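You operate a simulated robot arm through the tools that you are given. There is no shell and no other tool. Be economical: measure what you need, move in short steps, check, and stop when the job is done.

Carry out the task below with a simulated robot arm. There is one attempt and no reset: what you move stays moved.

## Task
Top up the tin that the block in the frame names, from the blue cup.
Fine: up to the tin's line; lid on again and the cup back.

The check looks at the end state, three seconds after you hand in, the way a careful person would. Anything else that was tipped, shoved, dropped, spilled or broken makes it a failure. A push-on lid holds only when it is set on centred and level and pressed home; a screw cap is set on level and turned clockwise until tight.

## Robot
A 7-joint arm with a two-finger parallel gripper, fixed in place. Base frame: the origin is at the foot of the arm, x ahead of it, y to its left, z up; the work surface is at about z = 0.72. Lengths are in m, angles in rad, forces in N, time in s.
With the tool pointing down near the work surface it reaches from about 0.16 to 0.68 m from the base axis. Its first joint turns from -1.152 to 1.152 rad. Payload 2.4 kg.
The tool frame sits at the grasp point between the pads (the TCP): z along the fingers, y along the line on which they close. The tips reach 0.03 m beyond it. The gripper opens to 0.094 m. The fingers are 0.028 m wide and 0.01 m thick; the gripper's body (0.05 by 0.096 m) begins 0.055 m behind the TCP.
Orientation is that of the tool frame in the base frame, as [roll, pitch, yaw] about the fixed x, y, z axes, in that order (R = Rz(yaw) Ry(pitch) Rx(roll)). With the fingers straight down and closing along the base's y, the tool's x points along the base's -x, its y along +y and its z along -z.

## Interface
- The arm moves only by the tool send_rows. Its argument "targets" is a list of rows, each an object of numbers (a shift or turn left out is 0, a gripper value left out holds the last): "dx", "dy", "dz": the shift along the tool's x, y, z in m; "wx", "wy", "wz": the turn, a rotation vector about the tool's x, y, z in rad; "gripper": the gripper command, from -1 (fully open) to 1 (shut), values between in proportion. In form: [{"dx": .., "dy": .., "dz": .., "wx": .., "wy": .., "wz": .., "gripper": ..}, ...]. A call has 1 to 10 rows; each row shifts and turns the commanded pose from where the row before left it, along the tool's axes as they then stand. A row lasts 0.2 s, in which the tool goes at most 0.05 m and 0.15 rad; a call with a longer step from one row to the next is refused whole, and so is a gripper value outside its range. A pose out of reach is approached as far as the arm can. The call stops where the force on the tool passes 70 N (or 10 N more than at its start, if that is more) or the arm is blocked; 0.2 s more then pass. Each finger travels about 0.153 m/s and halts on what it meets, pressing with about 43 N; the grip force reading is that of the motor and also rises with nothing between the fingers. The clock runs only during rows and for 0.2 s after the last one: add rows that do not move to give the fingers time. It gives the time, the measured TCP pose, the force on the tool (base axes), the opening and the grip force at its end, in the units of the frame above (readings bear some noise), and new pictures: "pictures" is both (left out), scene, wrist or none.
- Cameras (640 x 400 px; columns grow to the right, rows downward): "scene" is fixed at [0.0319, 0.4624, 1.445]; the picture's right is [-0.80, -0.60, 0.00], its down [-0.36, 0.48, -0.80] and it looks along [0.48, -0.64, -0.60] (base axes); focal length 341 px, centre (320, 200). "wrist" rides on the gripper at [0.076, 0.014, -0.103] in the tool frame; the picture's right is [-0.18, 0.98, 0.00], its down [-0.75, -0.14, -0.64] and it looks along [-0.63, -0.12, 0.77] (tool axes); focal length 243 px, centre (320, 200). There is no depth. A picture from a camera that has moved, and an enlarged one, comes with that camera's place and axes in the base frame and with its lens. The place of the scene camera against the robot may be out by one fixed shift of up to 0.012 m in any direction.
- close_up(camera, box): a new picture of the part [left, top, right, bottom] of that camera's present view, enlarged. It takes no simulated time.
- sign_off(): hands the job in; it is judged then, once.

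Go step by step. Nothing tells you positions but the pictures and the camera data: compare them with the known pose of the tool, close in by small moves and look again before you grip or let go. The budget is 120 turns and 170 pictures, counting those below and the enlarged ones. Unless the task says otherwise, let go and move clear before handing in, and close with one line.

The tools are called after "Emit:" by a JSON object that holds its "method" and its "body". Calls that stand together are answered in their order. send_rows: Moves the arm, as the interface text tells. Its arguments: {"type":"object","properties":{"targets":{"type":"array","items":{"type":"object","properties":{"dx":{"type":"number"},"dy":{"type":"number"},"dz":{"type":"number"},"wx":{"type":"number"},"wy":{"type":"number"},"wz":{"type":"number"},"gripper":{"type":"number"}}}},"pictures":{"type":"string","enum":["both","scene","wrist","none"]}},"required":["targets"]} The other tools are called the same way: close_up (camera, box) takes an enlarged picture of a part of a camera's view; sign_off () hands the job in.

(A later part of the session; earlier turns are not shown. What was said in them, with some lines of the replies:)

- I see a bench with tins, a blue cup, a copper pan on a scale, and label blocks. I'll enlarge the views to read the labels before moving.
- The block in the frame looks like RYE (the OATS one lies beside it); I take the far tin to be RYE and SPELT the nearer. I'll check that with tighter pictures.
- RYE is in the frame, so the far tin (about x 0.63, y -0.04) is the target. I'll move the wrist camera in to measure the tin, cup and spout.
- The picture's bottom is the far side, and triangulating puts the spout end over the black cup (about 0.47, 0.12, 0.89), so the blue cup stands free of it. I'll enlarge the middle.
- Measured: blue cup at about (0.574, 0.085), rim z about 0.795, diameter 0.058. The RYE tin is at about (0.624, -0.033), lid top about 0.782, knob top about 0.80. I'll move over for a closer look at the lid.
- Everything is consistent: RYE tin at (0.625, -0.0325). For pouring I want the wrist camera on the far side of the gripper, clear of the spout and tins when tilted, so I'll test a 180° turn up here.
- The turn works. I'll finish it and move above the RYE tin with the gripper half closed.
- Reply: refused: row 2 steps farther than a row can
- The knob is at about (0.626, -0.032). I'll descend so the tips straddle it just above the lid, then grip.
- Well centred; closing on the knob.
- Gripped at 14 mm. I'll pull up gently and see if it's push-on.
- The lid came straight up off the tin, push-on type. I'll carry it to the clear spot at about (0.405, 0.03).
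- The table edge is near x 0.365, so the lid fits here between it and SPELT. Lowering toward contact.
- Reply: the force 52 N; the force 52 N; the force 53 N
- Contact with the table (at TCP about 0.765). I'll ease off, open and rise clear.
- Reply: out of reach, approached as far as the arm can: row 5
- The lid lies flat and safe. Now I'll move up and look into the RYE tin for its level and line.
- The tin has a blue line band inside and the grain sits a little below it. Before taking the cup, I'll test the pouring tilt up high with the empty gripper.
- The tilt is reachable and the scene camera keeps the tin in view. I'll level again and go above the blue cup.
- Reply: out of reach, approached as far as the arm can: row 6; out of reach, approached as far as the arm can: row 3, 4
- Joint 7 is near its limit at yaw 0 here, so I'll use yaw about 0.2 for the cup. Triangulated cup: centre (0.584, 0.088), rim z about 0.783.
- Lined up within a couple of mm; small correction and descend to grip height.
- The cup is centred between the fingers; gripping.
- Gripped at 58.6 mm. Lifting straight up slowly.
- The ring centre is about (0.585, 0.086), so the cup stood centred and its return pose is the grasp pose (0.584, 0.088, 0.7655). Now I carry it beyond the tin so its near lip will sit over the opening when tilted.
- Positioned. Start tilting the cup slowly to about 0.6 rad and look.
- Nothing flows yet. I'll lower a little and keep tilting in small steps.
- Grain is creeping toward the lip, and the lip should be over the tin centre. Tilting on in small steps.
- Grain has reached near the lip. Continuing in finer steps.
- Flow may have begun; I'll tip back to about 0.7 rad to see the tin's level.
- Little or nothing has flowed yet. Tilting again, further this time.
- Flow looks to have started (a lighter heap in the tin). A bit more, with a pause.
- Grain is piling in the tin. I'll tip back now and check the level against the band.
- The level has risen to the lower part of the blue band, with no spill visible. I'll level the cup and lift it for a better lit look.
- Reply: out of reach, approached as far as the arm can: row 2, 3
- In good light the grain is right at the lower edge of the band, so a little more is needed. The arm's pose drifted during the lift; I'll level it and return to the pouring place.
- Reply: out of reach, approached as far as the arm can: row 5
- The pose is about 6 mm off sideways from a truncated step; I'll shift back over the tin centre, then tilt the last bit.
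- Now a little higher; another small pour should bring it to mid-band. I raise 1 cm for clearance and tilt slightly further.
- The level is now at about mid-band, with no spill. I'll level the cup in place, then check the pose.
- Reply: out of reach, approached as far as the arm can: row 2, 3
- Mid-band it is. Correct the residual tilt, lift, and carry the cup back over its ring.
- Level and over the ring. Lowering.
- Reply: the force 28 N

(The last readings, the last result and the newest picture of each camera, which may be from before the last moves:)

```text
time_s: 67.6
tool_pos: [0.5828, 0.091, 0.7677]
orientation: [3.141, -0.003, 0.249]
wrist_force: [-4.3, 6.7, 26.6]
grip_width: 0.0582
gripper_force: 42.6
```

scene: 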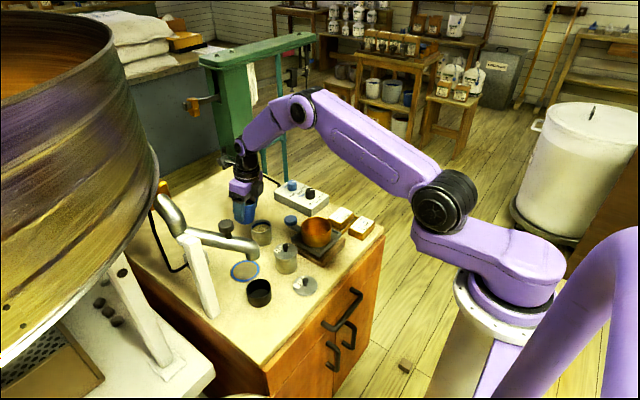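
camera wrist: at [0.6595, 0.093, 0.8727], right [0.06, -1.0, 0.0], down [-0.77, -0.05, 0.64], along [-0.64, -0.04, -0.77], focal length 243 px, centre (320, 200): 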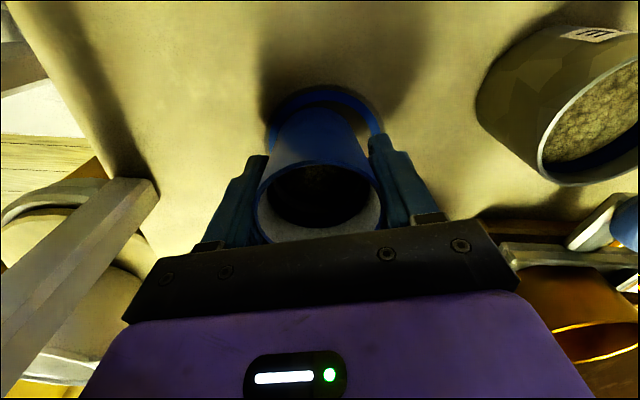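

The cup is on the table. Release and rise.

Emit:
{"method": "send_rows", "body": {"targets": [{"dz": -0.0008}, {"gripper": 0.0}, {"gripper": -1}, {}, {}, {"dz": -0.03}, {"dz": -0.04}, {"dz": -0.04}, {"dz": -0.03}], "pictures": "both"}}

Emit:
{"method": "close_up", "body": {"camera": "scene", "box": [210, 190, 330, 310]}}

Emit:
{"method": "close_up", "body": {"camera": "wrist", "box": [250, 20, 410, 180]}}

```text
time_s: 69.6
tool_pos: [0.5814, 0.0872, 0.9048]
orientation: [-3.14, 0.0, 0.247]
wrist_force: [0.3, 0.1, -0.6]
grip_width: 0.0941
gripper_force: 0.0
camera wrist: at [0.6579, 0.0909, 1.0077], right [0.06, -1.0, 0.0], down [-0.77, -0.05, 0.64], along [-0.64, -0.04, -0.77], focal length 243 px, centre (320, 200)
```

scene: 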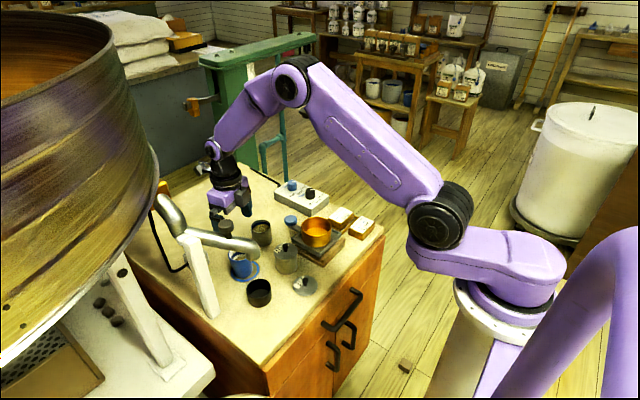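
wrist: 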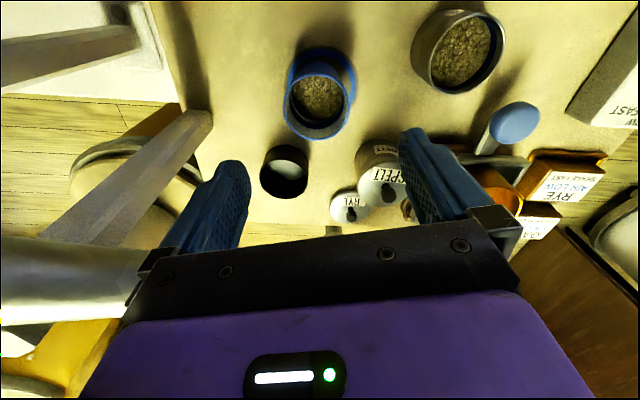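

```text
3.33 times, centred on (270, 250) of scene
camera zoom: at [0.0319, 0.4624, 1.445], right [-0.8, -0.6, 0.0], down [-0.36, 0.48, -0.8], along [0.48, -0.64, -0.6], focal length 1136 px, centre (487, 33)
```

zoom: 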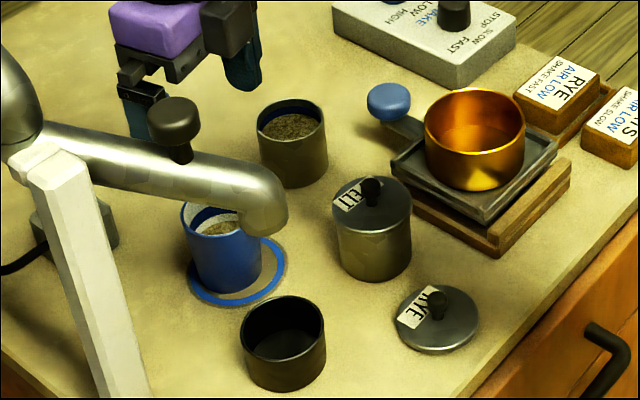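

```text
2.50 times, centred on (330, 100) of wrist
camera zoom: at [0.6579, 0.0909, 1.0077], right [0.06, -1.0, 0.0], down [-0.77, -0.05, 0.64], along [-0.64, -0.04, -0.77], focal length 606 px, centre (295, 450)
```

zoom: 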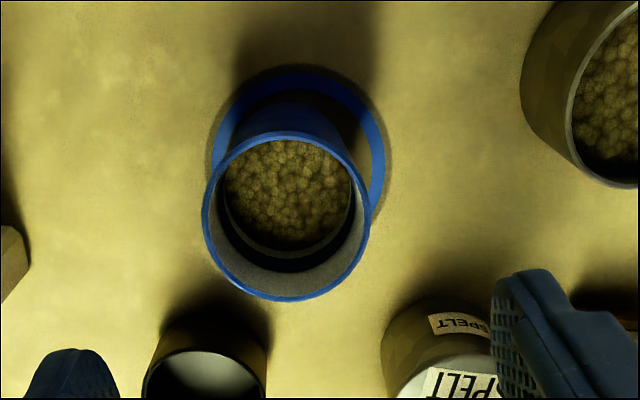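

The cup stands back in its ring. Now I'll check the tin level closely from here.

Emit:
{"method": "close_up", "body": {"camera": "wrist", "box": [405, 0, 510, 105]}}

Emit:
{"method": "close_up", "body": {"camera": "scene", "box": [248, 212, 276, 232]}}

```text
3.81 times, centred on (458, 52) of wrist
camera zoom: at [0.6579, 0.0909, 1.0077], right [0.06, -1.0, 0.0], down [-0.77, -0.05, 0.64], along [-0.64, -0.04, -0.77], focal length 924 px, centre (-204, 762)
```

zoom: 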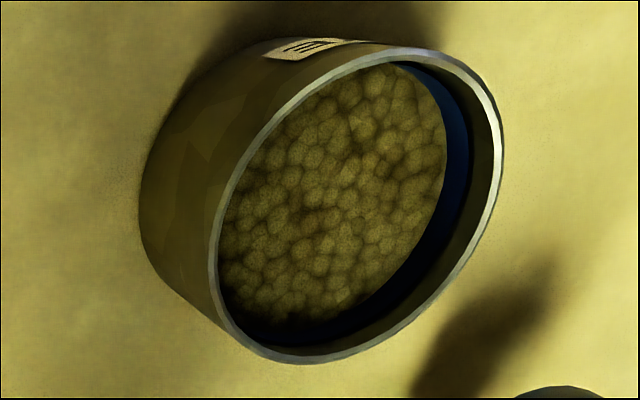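

```text
16.00 times, centred on (262, 222) of scene
camera zoom: at [0.0319, 0.4624, 1.445], right [-0.8, -0.6, 0.0], down [-0.36, 0.48, -0.8], along [0.48, -0.64, -0.6], focal length 5454 px, centre (1248, -152)
```

zoom: 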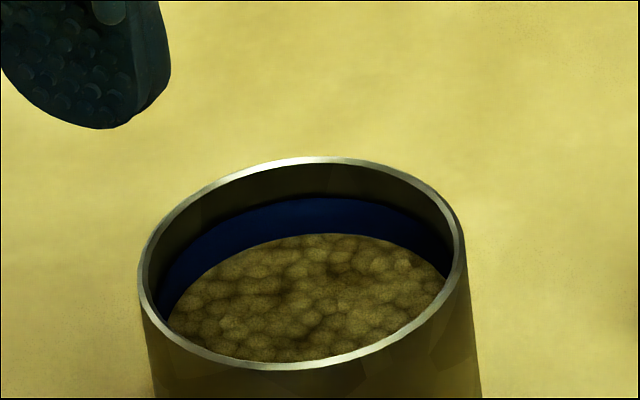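

The grain is at mid-band, as wanted. Now for the lid: I'll go round the spout side to above it.

Emit:
{"method": "send_rows", "body": {"targets": [{"dx": -0.008, "dy": 0.0314, "gripper": 0.0}, {"dx": -0.008, "dy": 0.0314}, {"dx": -0.0075, "dy": 0.0313}, {"dx": -0.041, "dy": -0.0102}, {"dx": -0.041, "dy": -0.0102}, {"dx": -0.041, "dy": -0.0102}, {"dx": -0.0394, "dy": -0.01}, {"dx": 0.0095, "dy": -0.0378}, {"dz": 0.04}, {}], "pictures": "wrist"}}

Emit:
{"method": "close_up", "body": {"camera": "wrist", "box": [250, 50, 410, 210]}}

```text
time_s: 71.8
tool_pos: [0.4159, 0.0315, 0.8669]
orientation: [-3.142, -0.002, 0.244]
wrist_force: [-0.1, -0.1, -0.1]
grip_width: 0.047
gripper_force: 0.0
camera wrist: at [0.492, 0.0347, 0.9704], right [0.06, -1.0, 0.0], down [-0.77, -0.05, 0.64], along [-0.64, -0.04, -0.77], focal length 243 px, centre (320, 200)
```

wrist: 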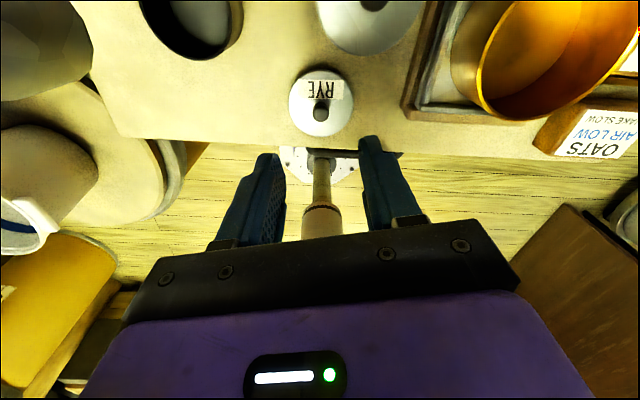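

```text
2.50 times, centred on (330, 130) of wrist
camera zoom: at [0.492, 0.0347, 0.9704], right [0.06, -1.0, 0.0], down [-0.77, -0.05, 0.64], along [-0.64, -0.04, -0.77], focal length 606 px, centre (295, 375)
```

zoom: 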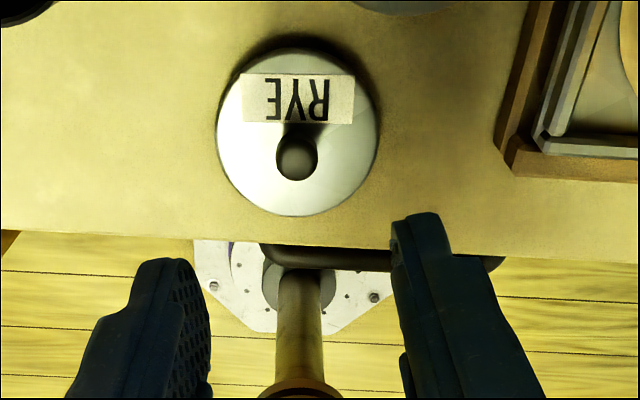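

The knob is at about (0.413, 0.029). Small correction, descend around it and grip.

Emit:
{"method": "send_rows", "body": {"targets": [{"dx": -0.003, "dy": 0.0018, "dz": 0.035}, {"dz": 0.035}, {"dz": 0.02}, {"dz": 0.012}, {}], "pictures": "wrist"}}

Emit:
{"method": "close_up", "body": {"camera": "wrist", "box": [250, 70, 410, 230]}}

```text
time_s: 73.0
tool_pos: [0.4126, 0.0286, 0.7636]
orientation: [-3.141, -0.001, 0.245]
wrist_force: [0.2, 1.0, 0.8]
grip_width: 0.0471
gripper_force: 0.0
camera wrist: at [0.489, 0.0326, 0.8657], right [0.06, -1.0, 0.0], down [-0.77, -0.05, 0.64], along [-0.64, -0.04, -0.77], focal length 243 px, centre (320, 200)
```

wrist: 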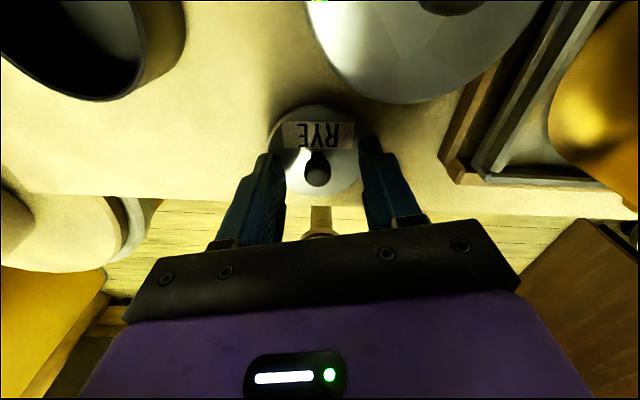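

```text
2.50 times, centred on (330, 150) of wrist
camera zoom: at [0.489, 0.0326, 0.8657], right [0.06, -1.0, 0.0], down [-0.77, -0.05, 0.64], along [-0.64, -0.04, -0.77], focal length 606 px, centre (295, 325)
```

zoom: 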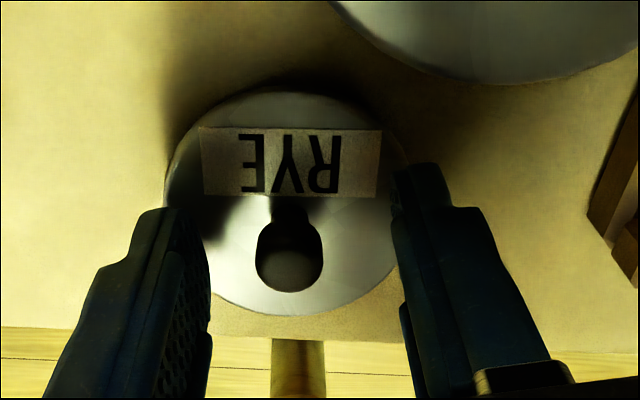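

Emit:
{"method": "send_rows", "body": {"targets": [{"gripper": 0.4}, {"gripper": 1}, {}, {}, {"dz": -0.01}, {"dz": -0.03}], "pictures": "wrist"}}

Emit:
{"method": "close_up", "body": {"camera": "wrist", "box": [250, 70, 410, 230]}}

Emit:
{"method": "close_up", "body": {"camera": "scene", "box": [260, 220, 340, 300]}}

```text
time_s: 74.4
tool_pos: [0.4123, 0.0296, 0.8024]
orientation: [3.142, -0.003, 0.245]
wrist_force: [-0.4, 5.8, -0.3]
grip_width: 0.0135
gripper_force: 42.6
camera wrist: at [0.4881, 0.0337, 0.9064], right [0.06, -1.0, 0.0], down [-0.77, -0.05, 0.64], along [-0.64, -0.04, -0.77], focal length 243 px, centre (320, 200)
```

wrist: 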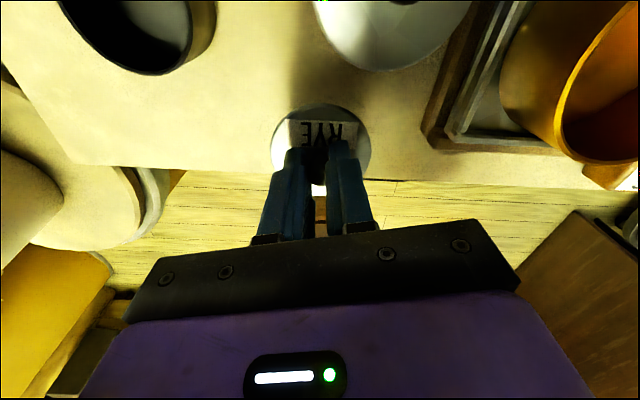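

```text
2.50 times, centred on (330, 150) of wrist
camera zoom: at [0.4881, 0.0337, 0.9064], right [0.06, -1.0, 0.0], down [-0.77, -0.05, 0.64], along [-0.64, -0.04, -0.77], focal length 606 px, centre (295, 325)
```

zoom: 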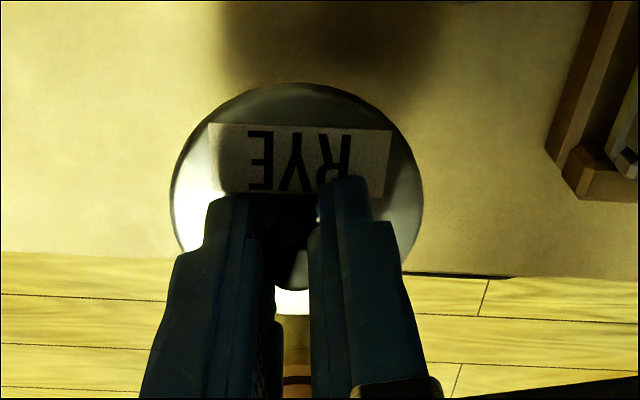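

```text
5.00 times, centred on (300, 260) of scene
camera zoom: at [0.0317, 0.4634, 1.4447], right [-0.8, -0.6, 0.0], down [-0.36, 0.48, -0.8], along [0.48, -0.64, -0.6], focal length 1704 px, centre (420, -100)
```

zoom: 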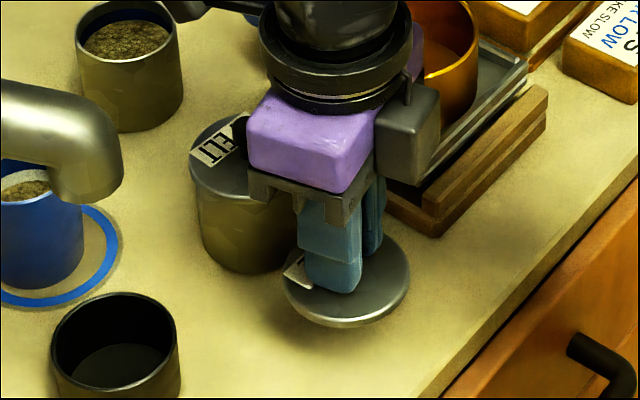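

The lid is gripped and lifted, but a small side force showed; I'll pause and re-read before moving.

Emit:
{"method": "send_rows", "body": {"targets": [{}, {"dz": -0.02}, {}], "pictures": "both"}}

Emit:
{"method": "close_up", "body": {"camera": "scene", "box": [260, 220, 340, 300]}}

```text
time_s: 75.2
tool_pos: [0.4123, 0.0285, 0.8242]
orientation: [-3.141, -0.001, 0.245]
wrist_force: [0.0, 0.6, -0.7]
grip_width: 0.0139
gripper_force: 42.9
camera wrist: at [0.4891, 0.0329, 0.9267], right [0.06, -1.0, 0.0], down [-0.77, -0.05, 0.64], along [-0.64, -0.04, -0.77], focal length 243 px, centre (320, 200)
```

scene: 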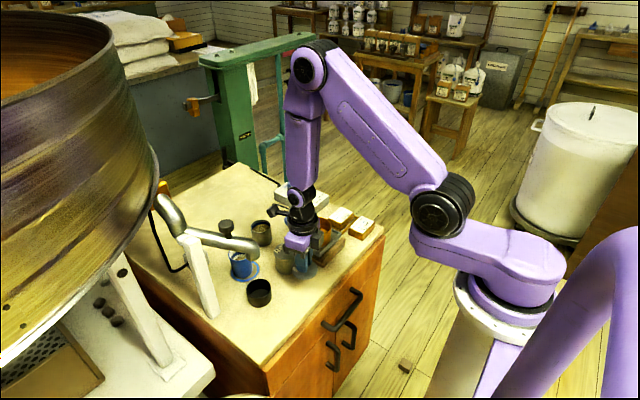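
wrist: 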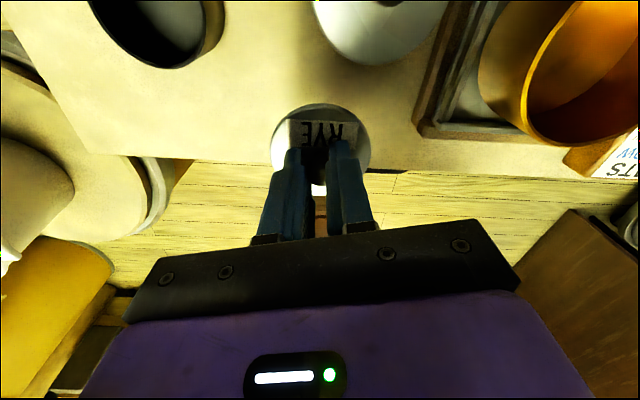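

```text
5.00 times, centred on (300, 260) of scene
camera zoom: at [0.0319, 0.4624, 1.445], right [-0.8, -0.6, 0.0], down [-0.36, 0.48, -0.8], along [0.48, -0.64, -0.6], focal length 1704 px, centre (420, -100)
```

zoom: 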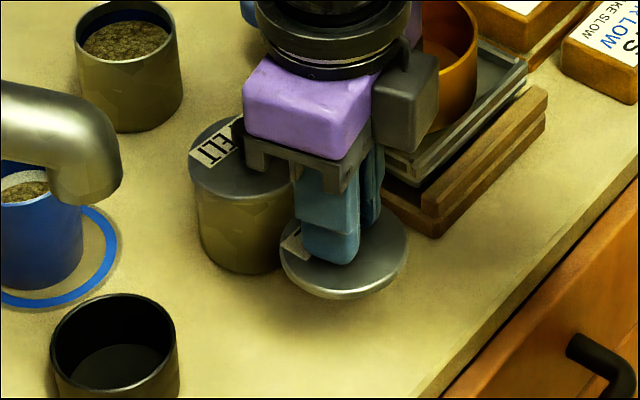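

All quiet; it was transient. Now carry the lid over to above the tin.

Emit:
{"method": "send_rows", "body": {"targets": [{"dz": -0.03}, {"dz": -0.03}, {"dx": 0.0387, "dy": 0.0221}, {"dx": 0.0387, "dy": 0.0221}, {"dx": 0.0387, "dy": 0.0221}, {"dx": 0.0387, "dy": 0.0221}, {"dx": 0.0388, "dy": 0.0223}, {"dz": 0.03}, {}], "pictures": "wrist"}}

Emit:
{"method": "close_up", "body": {"camera": "scene", "box": [240, 200, 290, 250]}}

```text
time_s: 77.2
tool_pos: [0.6279, -0.0321, 0.8549]
orientation: [3.141, -0.002, 0.246]
wrist_force: [-1.1, -0.2, -0.3]
grip_width: 0.0137
gripper_force: 43.0
camera wrist: at [0.7035, -0.0273, 0.9584], right [0.06, -1.0, 0.0], down [-0.77, -0.05, 0.64], along [-0.64, -0.04, -0.77], focal length 243 px, centre (320, 200)
```

wrist: 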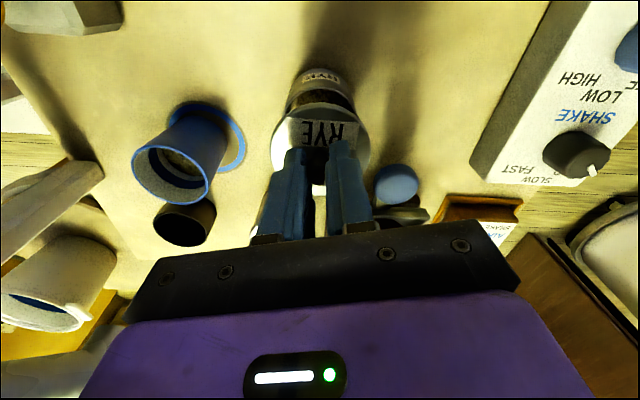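

```text
8.00 times, centred on (265, 225) of scene
camera zoom: at [0.0319, 0.4624, 1.445], right [-0.8, -0.6, 0.0], down [-0.36, 0.48, -0.8], along [0.48, -0.64, -0.6], focal length 2727 px, centre (760, 0)
```

zoom: 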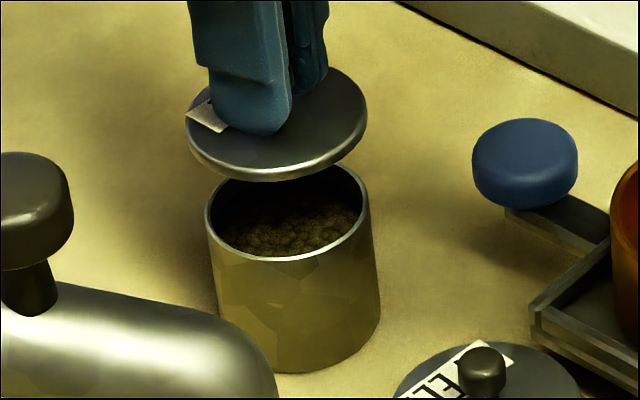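

The projected alignment is within about 1–2 mm. Lower to just above the tin and re-check.

Emit:
{"method": "send_rows", "body": {"targets": [{"dz": 0.015}, {"dz": 0.008}, {}], "pictures": "none"}}

Emit:
{"method": "close_up", "body": {"camera": "scene", "box": [246, 205, 282, 230]}}

Emit:
{"method": "close_up", "body": {"camera": "wrist", "box": [250, 60, 390, 200]}}

```text
time_s: 78.0
tool_pos: [0.6267, -0.0318, 0.8318]
orientation: [-3.141, -0.002, 0.245]
wrist_force: [-0.5, 0.3, -0.4]
grip_width: 0.014
gripper_force: 43.1
```

```text
16.00 times, centred on (264, 218) of scene
camera zoom: at [0.0319, 0.4624, 1.445], right [-0.8, -0.6, 0.0], down [-0.36, 0.48, -0.8], along [0.48, -0.64, -0.6], focal length 5454 px, centre (1216, -80)
```

zoom: 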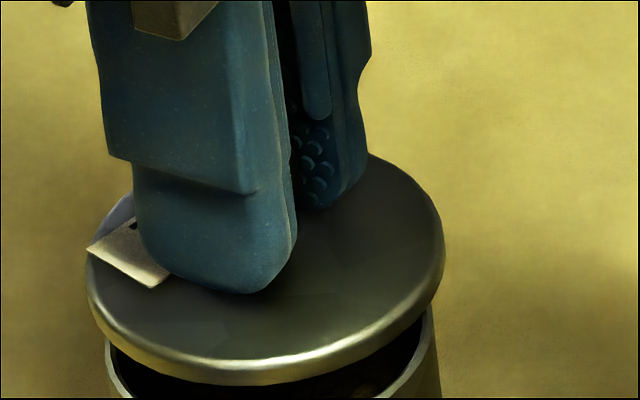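

```text
2.86 times, centred on (320, 130) of wrist
camera zoom: at [0.7032, -0.0278, 0.9343], right [0.06, -1.0, 0.0], down [-0.77, -0.05, 0.64], along [-0.64, -0.04, -0.77], focal length 693 px, centre (320, 400)
```

zoom: 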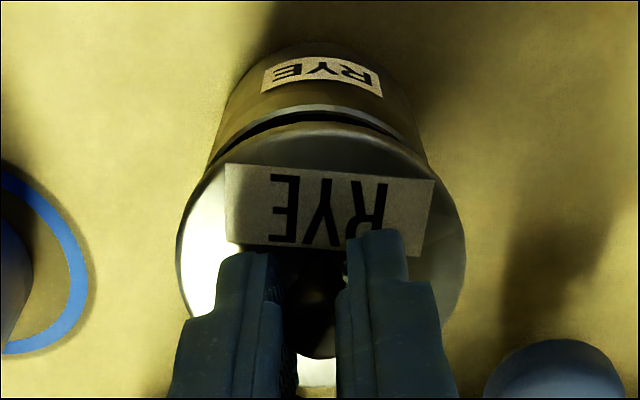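

Within about 1 mm; I apply that small correction and lower slowly, watching force.

Emit:
{"method": "send_rows", "body": {"targets": [{"dx": 0.0007, "dy": -0.0009, "dz": 0.004}, {"dz": 0.003}, {"dz": 0.002}], "pictures": "none"}}

Emit:
{"method": "close_up", "body": {"camera": "scene", "box": [246, 210, 282, 235]}}

```text
time_s: 78.8
tool_pos: [0.6271, -0.031, 0.821]
orientation: [3.141, -0.001, 0.246]
wrist_force: [0.1, 0.3, 1.0]
grip_width: 0.0136
gripper_force: 42.8
```

```text
16.00 times, centred on (264, 222) of scene
camera zoom: at [0.0319, 0.4624, 1.445], right [-0.8, -0.6, 0.0], down [-0.36, 0.48, -0.8], along [0.48, -0.64, -0.6], focal length 5454 px, centre (1216, -160)
```

zoom: 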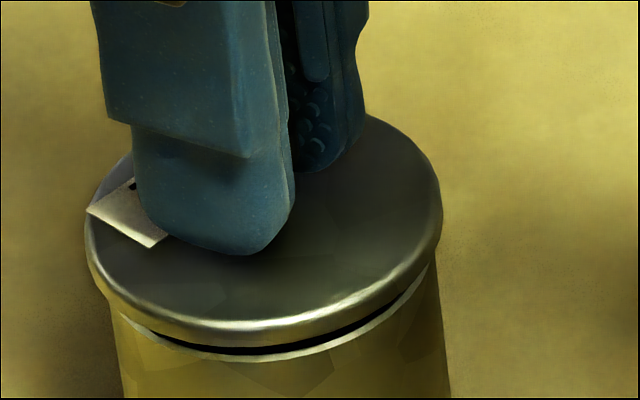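

Looks well aligned, with a thin even gap. Continue down in small steps.

Emit:
{"method": "send_rows", "body": {"targets": [{"dz": 0.002}, {"dz": 0.002}], "pictures": "none"}}

```text
time_s: 79.4
tool_pos: [0.6253, -0.0312, 0.8178]
orientation: [3.141, -0.001, 0.247]
wrist_force: [-0.5, 1.2, -0.6]
grip_width: 0.0138
gripper_force: 43.1
```

Emit:
{"method": "send_rows", "body": {"targets": [{"dz": 0.002}, {"dz": 0.001}], "pictures": "none"}}

Emit:
{"method": "close_up", "body": {"camera": "scene", "box": [246, 210, 282, 235]}}

```text
time_s: 80.0
tool_pos: [0.628, -0.0316, 0.8177]
orientation: [3.14, -0.003, 0.244]
wrist_force: [-3.7, -1.4, 9.6]
grip_width: 0.0137
gripper_force: 42.5
```

```text
16.00 times, centred on (264, 222) of scene
camera zoom: at [0.0316, 0.4624, 1.445], right [-0.8, -0.6, 0.0], down [-0.36, 0.48, -0.8], along [0.48, -0.64, -0.6], focal length 5454 px, centre (1216, -160)
```

zoom: 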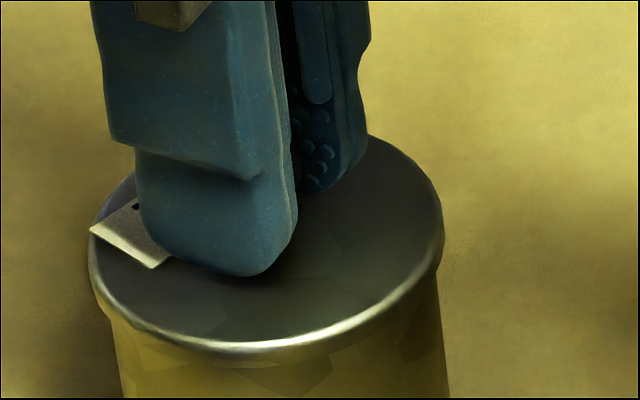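

The gap is closed and force rises. Press down with the grip.

Emit:
{"method": "send_rows", "body": {"targets": [{"dz": 0.002}, {"dz": 0.002}], "pictures": "none"}}

Emit:
{"method": "close_up", "body": {"camera": "scene", "box": [246, 210, 282, 235]}}

```text
time_s: 80.6
tool_pos: [0.6294, -0.0307, 0.8145]
orientation: [3.141, -0.008, 0.244]
wrist_force: [-16.3, -0.2, 48.6]
grip_width: 0.0139
gripper_force: 42.9
```

```text
16.00 times, centred on (264, 222) of scene
camera zoom: at [0.0305, 0.4625, 1.445], right [-0.8, -0.6, 0.0], down [-0.36, 0.48, -0.8], along [0.48, -0.64, -0.6], focal length 5454 px, centre (1216, -160)
```

zoom: 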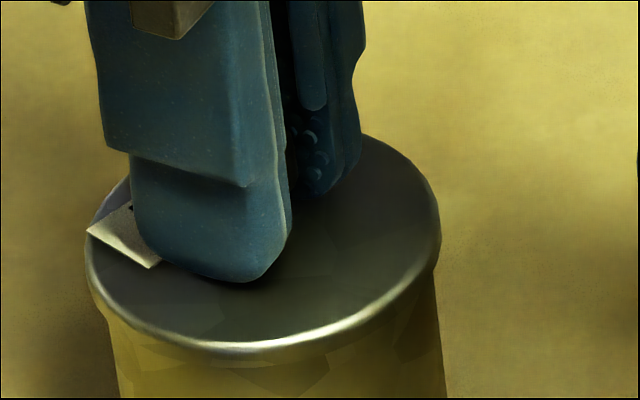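

Pressed to about 49 N. I'll ease off, release and inspect the lid.

Emit:
{"method": "send_rows", "body": {"targets": [{"dz": -0.003}, {"gripper": 0.3}, {}, {"dz": -0.02}, {"dz": -0.03}, {"dz": -0.03}, {}], "pictures": "wrist"}}

Emit:
{"method": "close_up", "body": {"camera": "wrist", "box": [270, 40, 370, 150]}}

Emit:
{"method": "close_up", "body": {"camera": "scene", "box": [243, 208, 287, 248]}}

```text
time_s: 82.2
tool_pos: [0.6282, -0.0331, 0.8939]
orientation: [-3.141, 0.0, 0.246]
wrist_force: [-0.1, -0.5, 0.5]
grip_width: 0.0329
gripper_force: 0.1
camera wrist: at [0.7035, -0.0286, 0.9977], right [0.06, -1.0, 0.0], down [-0.77, -0.05, 0.64], along [-0.64, -0.04, -0.77], focal length 243 px, centre (320, 200)
```

wrist: 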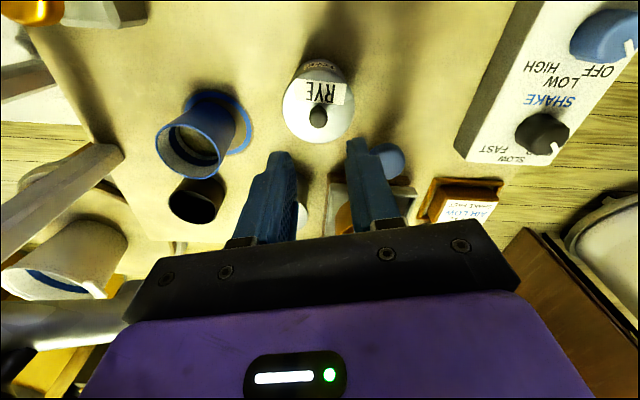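

```text
3.64 times, centred on (320, 95) of wrist
camera zoom: at [0.7035, -0.0286, 0.9977], right [0.06, -1.0, 0.0], down [-0.77, -0.05, 0.64], along [-0.64, -0.04, -0.77], focal length 882 px, centre (320, 582)
```

zoom: 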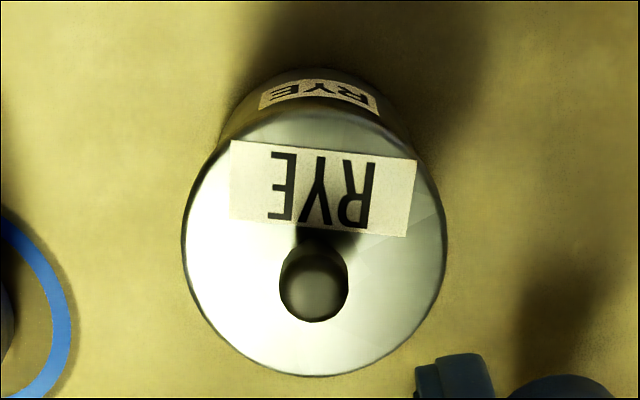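

```text
10.00 times, centred on (265, 228) of scene
camera zoom: at [0.0319, 0.4624, 1.445], right [-0.8, -0.6, 0.0], down [-0.36, 0.48, -0.8], along [0.48, -0.64, -0.6], focal length 3409 px, centre (870, -80)
```

zoom: 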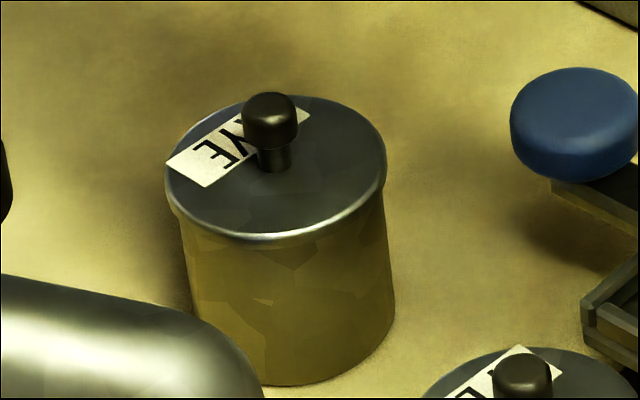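

The lid sits level at its original height. To make sure it is home I'll press on the knob top with closed fingers.

Emit:
{"method": "send_rows", "body": {"targets": [{"gripper": 1}, {}, {"dz": 0.03}, {"dz": 0.024}, {"dz": 0.002}, {}], "pictures": "none"}}

Emit:
{"method": "send_rows", "body": {"targets": [{"dz": 0.002}, {"dz": 0.002}], "pictures": "wrist"}}

```text
time_s: 83.6
tool_pos: [0.6268, -0.031, 0.8375]
orientation: [-3.14, 0.0, 0.245]
wrist_force: [0.8, 0.0, 0.3]
grip_width: 0.0
gripper_force: 32.9
```

```text
time_s: 84.2
tool_pos: [0.6274, -0.0314, 0.8358]
orientation: [-3.141, -0.002, 0.247]
wrist_force: [-3.9, 0.6, 11.5]
grip_width: 0.0001
gripper_force: 33.1
camera wrist: at [0.7034, -0.0272, 0.9386], right [0.06, -1.0, 0.0], down [-0.77, -0.05, 0.64], along [-0.64, -0.04, -0.77], focal length 243 px, centre (320, 200)
```

wrist: 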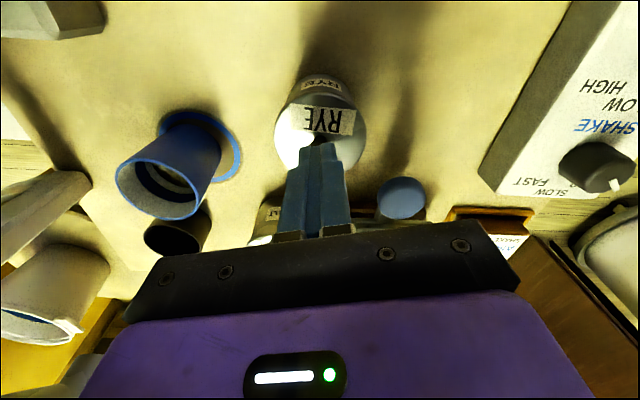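

Contact on the knob at the expected height. Press a little harder, in small steps.

Emit:
{"method": "send_rows", "body": {"targets": [{"dz": 0.002}, {"dz": 0.001}], "pictures": "none"}}

```text
time_s: 84.8
tool_pos: [0.6289, -0.0321, 0.8353]
orientation: [3.139, -0.006, 0.247]
wrist_force: [-18.2, 0.8, 53.1]
grip_width: 0.0001
gripper_force: 32.9
```

Emit:
{"method": "send_rows", "body": {"targets": [{"dz": 0.0008}, {}], "pictures": "none"}}

Emit:
{"method": "send_rows", "body": {"targets": [{"dz": -0.004}, {"dz": -0.02}, {"dz": -0.04}, {"dz": -0.05}, {"dz": -0.03}, {"dx": -0.04}, {"dx": -0.04}, {"dx": -0.04, "gripper": 0}, {}], "pictures": "both"}}

Emit:
{"method": "close_up", "body": {"camera": "scene", "box": [243, 208, 287, 248]}}

Emit:
{"method": "close_up", "body": {"camera": "scene", "box": [200, 190, 380, 310]}}

```text
time_s: 85.4
tool_pos: [0.6289, -0.0299, 0.8353]
orientation: [-3.141, -0.005, 0.243]
wrist_force: [-19.6, 0.4, 60.0]
grip_width: 0.0
gripper_force: 33.4
```

```text
time_s: 87.4
tool_pos: [0.5099, -0.0598, 0.9734]
orientation: [3.141, -0.001, 0.248]
wrist_force: [-0.5, -0.7, -0.2]
grip_width: 0.0468
gripper_force: 0.0
camera wrist: at [0.5863, -0.0554, 1.0762], right [0.06, -1.0, 0.0], down [-0.77, -0.05, 0.64], along [-0.64, -0.04, -0.77], focal length 243 px, centre (320, 200)
```

scene: 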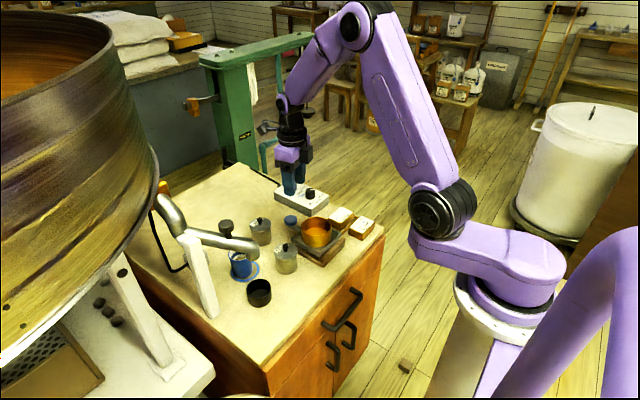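
wrist: 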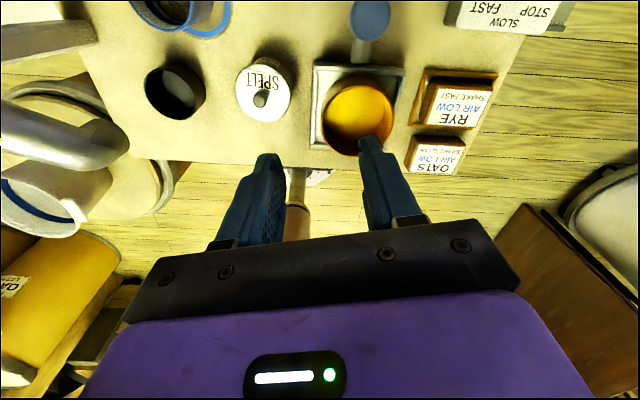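

```text
10.00 times, centred on (265, 228) of scene
camera zoom: at [0.0319, 0.4624, 1.445], right [-0.8, -0.6, 0.0], down [-0.36, 0.48, -0.8], along [0.48, -0.64, -0.6], focal length 3409 px, centre (870, -80)
```

zoom: 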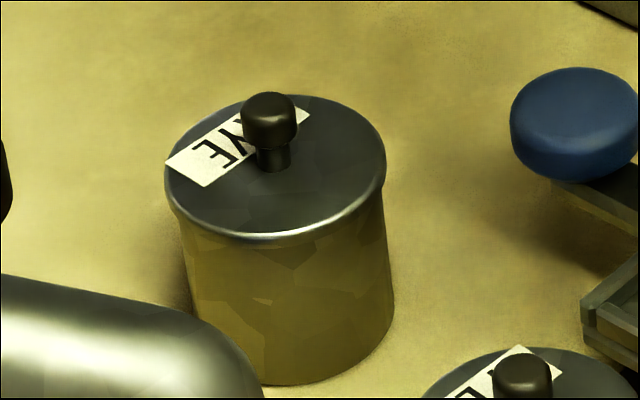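

```text
3.33 times, centred on (290, 250) of scene
camera zoom: at [0.0319, 0.4624, 1.445], right [-0.8, -0.6, 0.0], down [-0.36, 0.48, -0.8], along [0.48, -0.64, -0.6], focal length 1136 px, centre (420, 33)
```

zoom: 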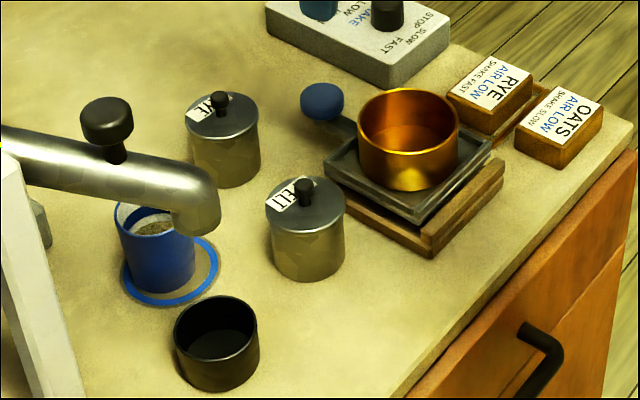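

The lid is level and pressed home, the cup is back in its ring, nothing is spilled or shifted, and the arm is clear, so I'm handing in.

Emit:
{"method": "sign_off", "body": {}}

```text
The job is handed in.
```

I topped up the RYE tin from the blue cup to about the middle of its blue line band. The lid is pressed back on, and the cup stands in its ring again. I saw no grain spilled and nothing else moved.
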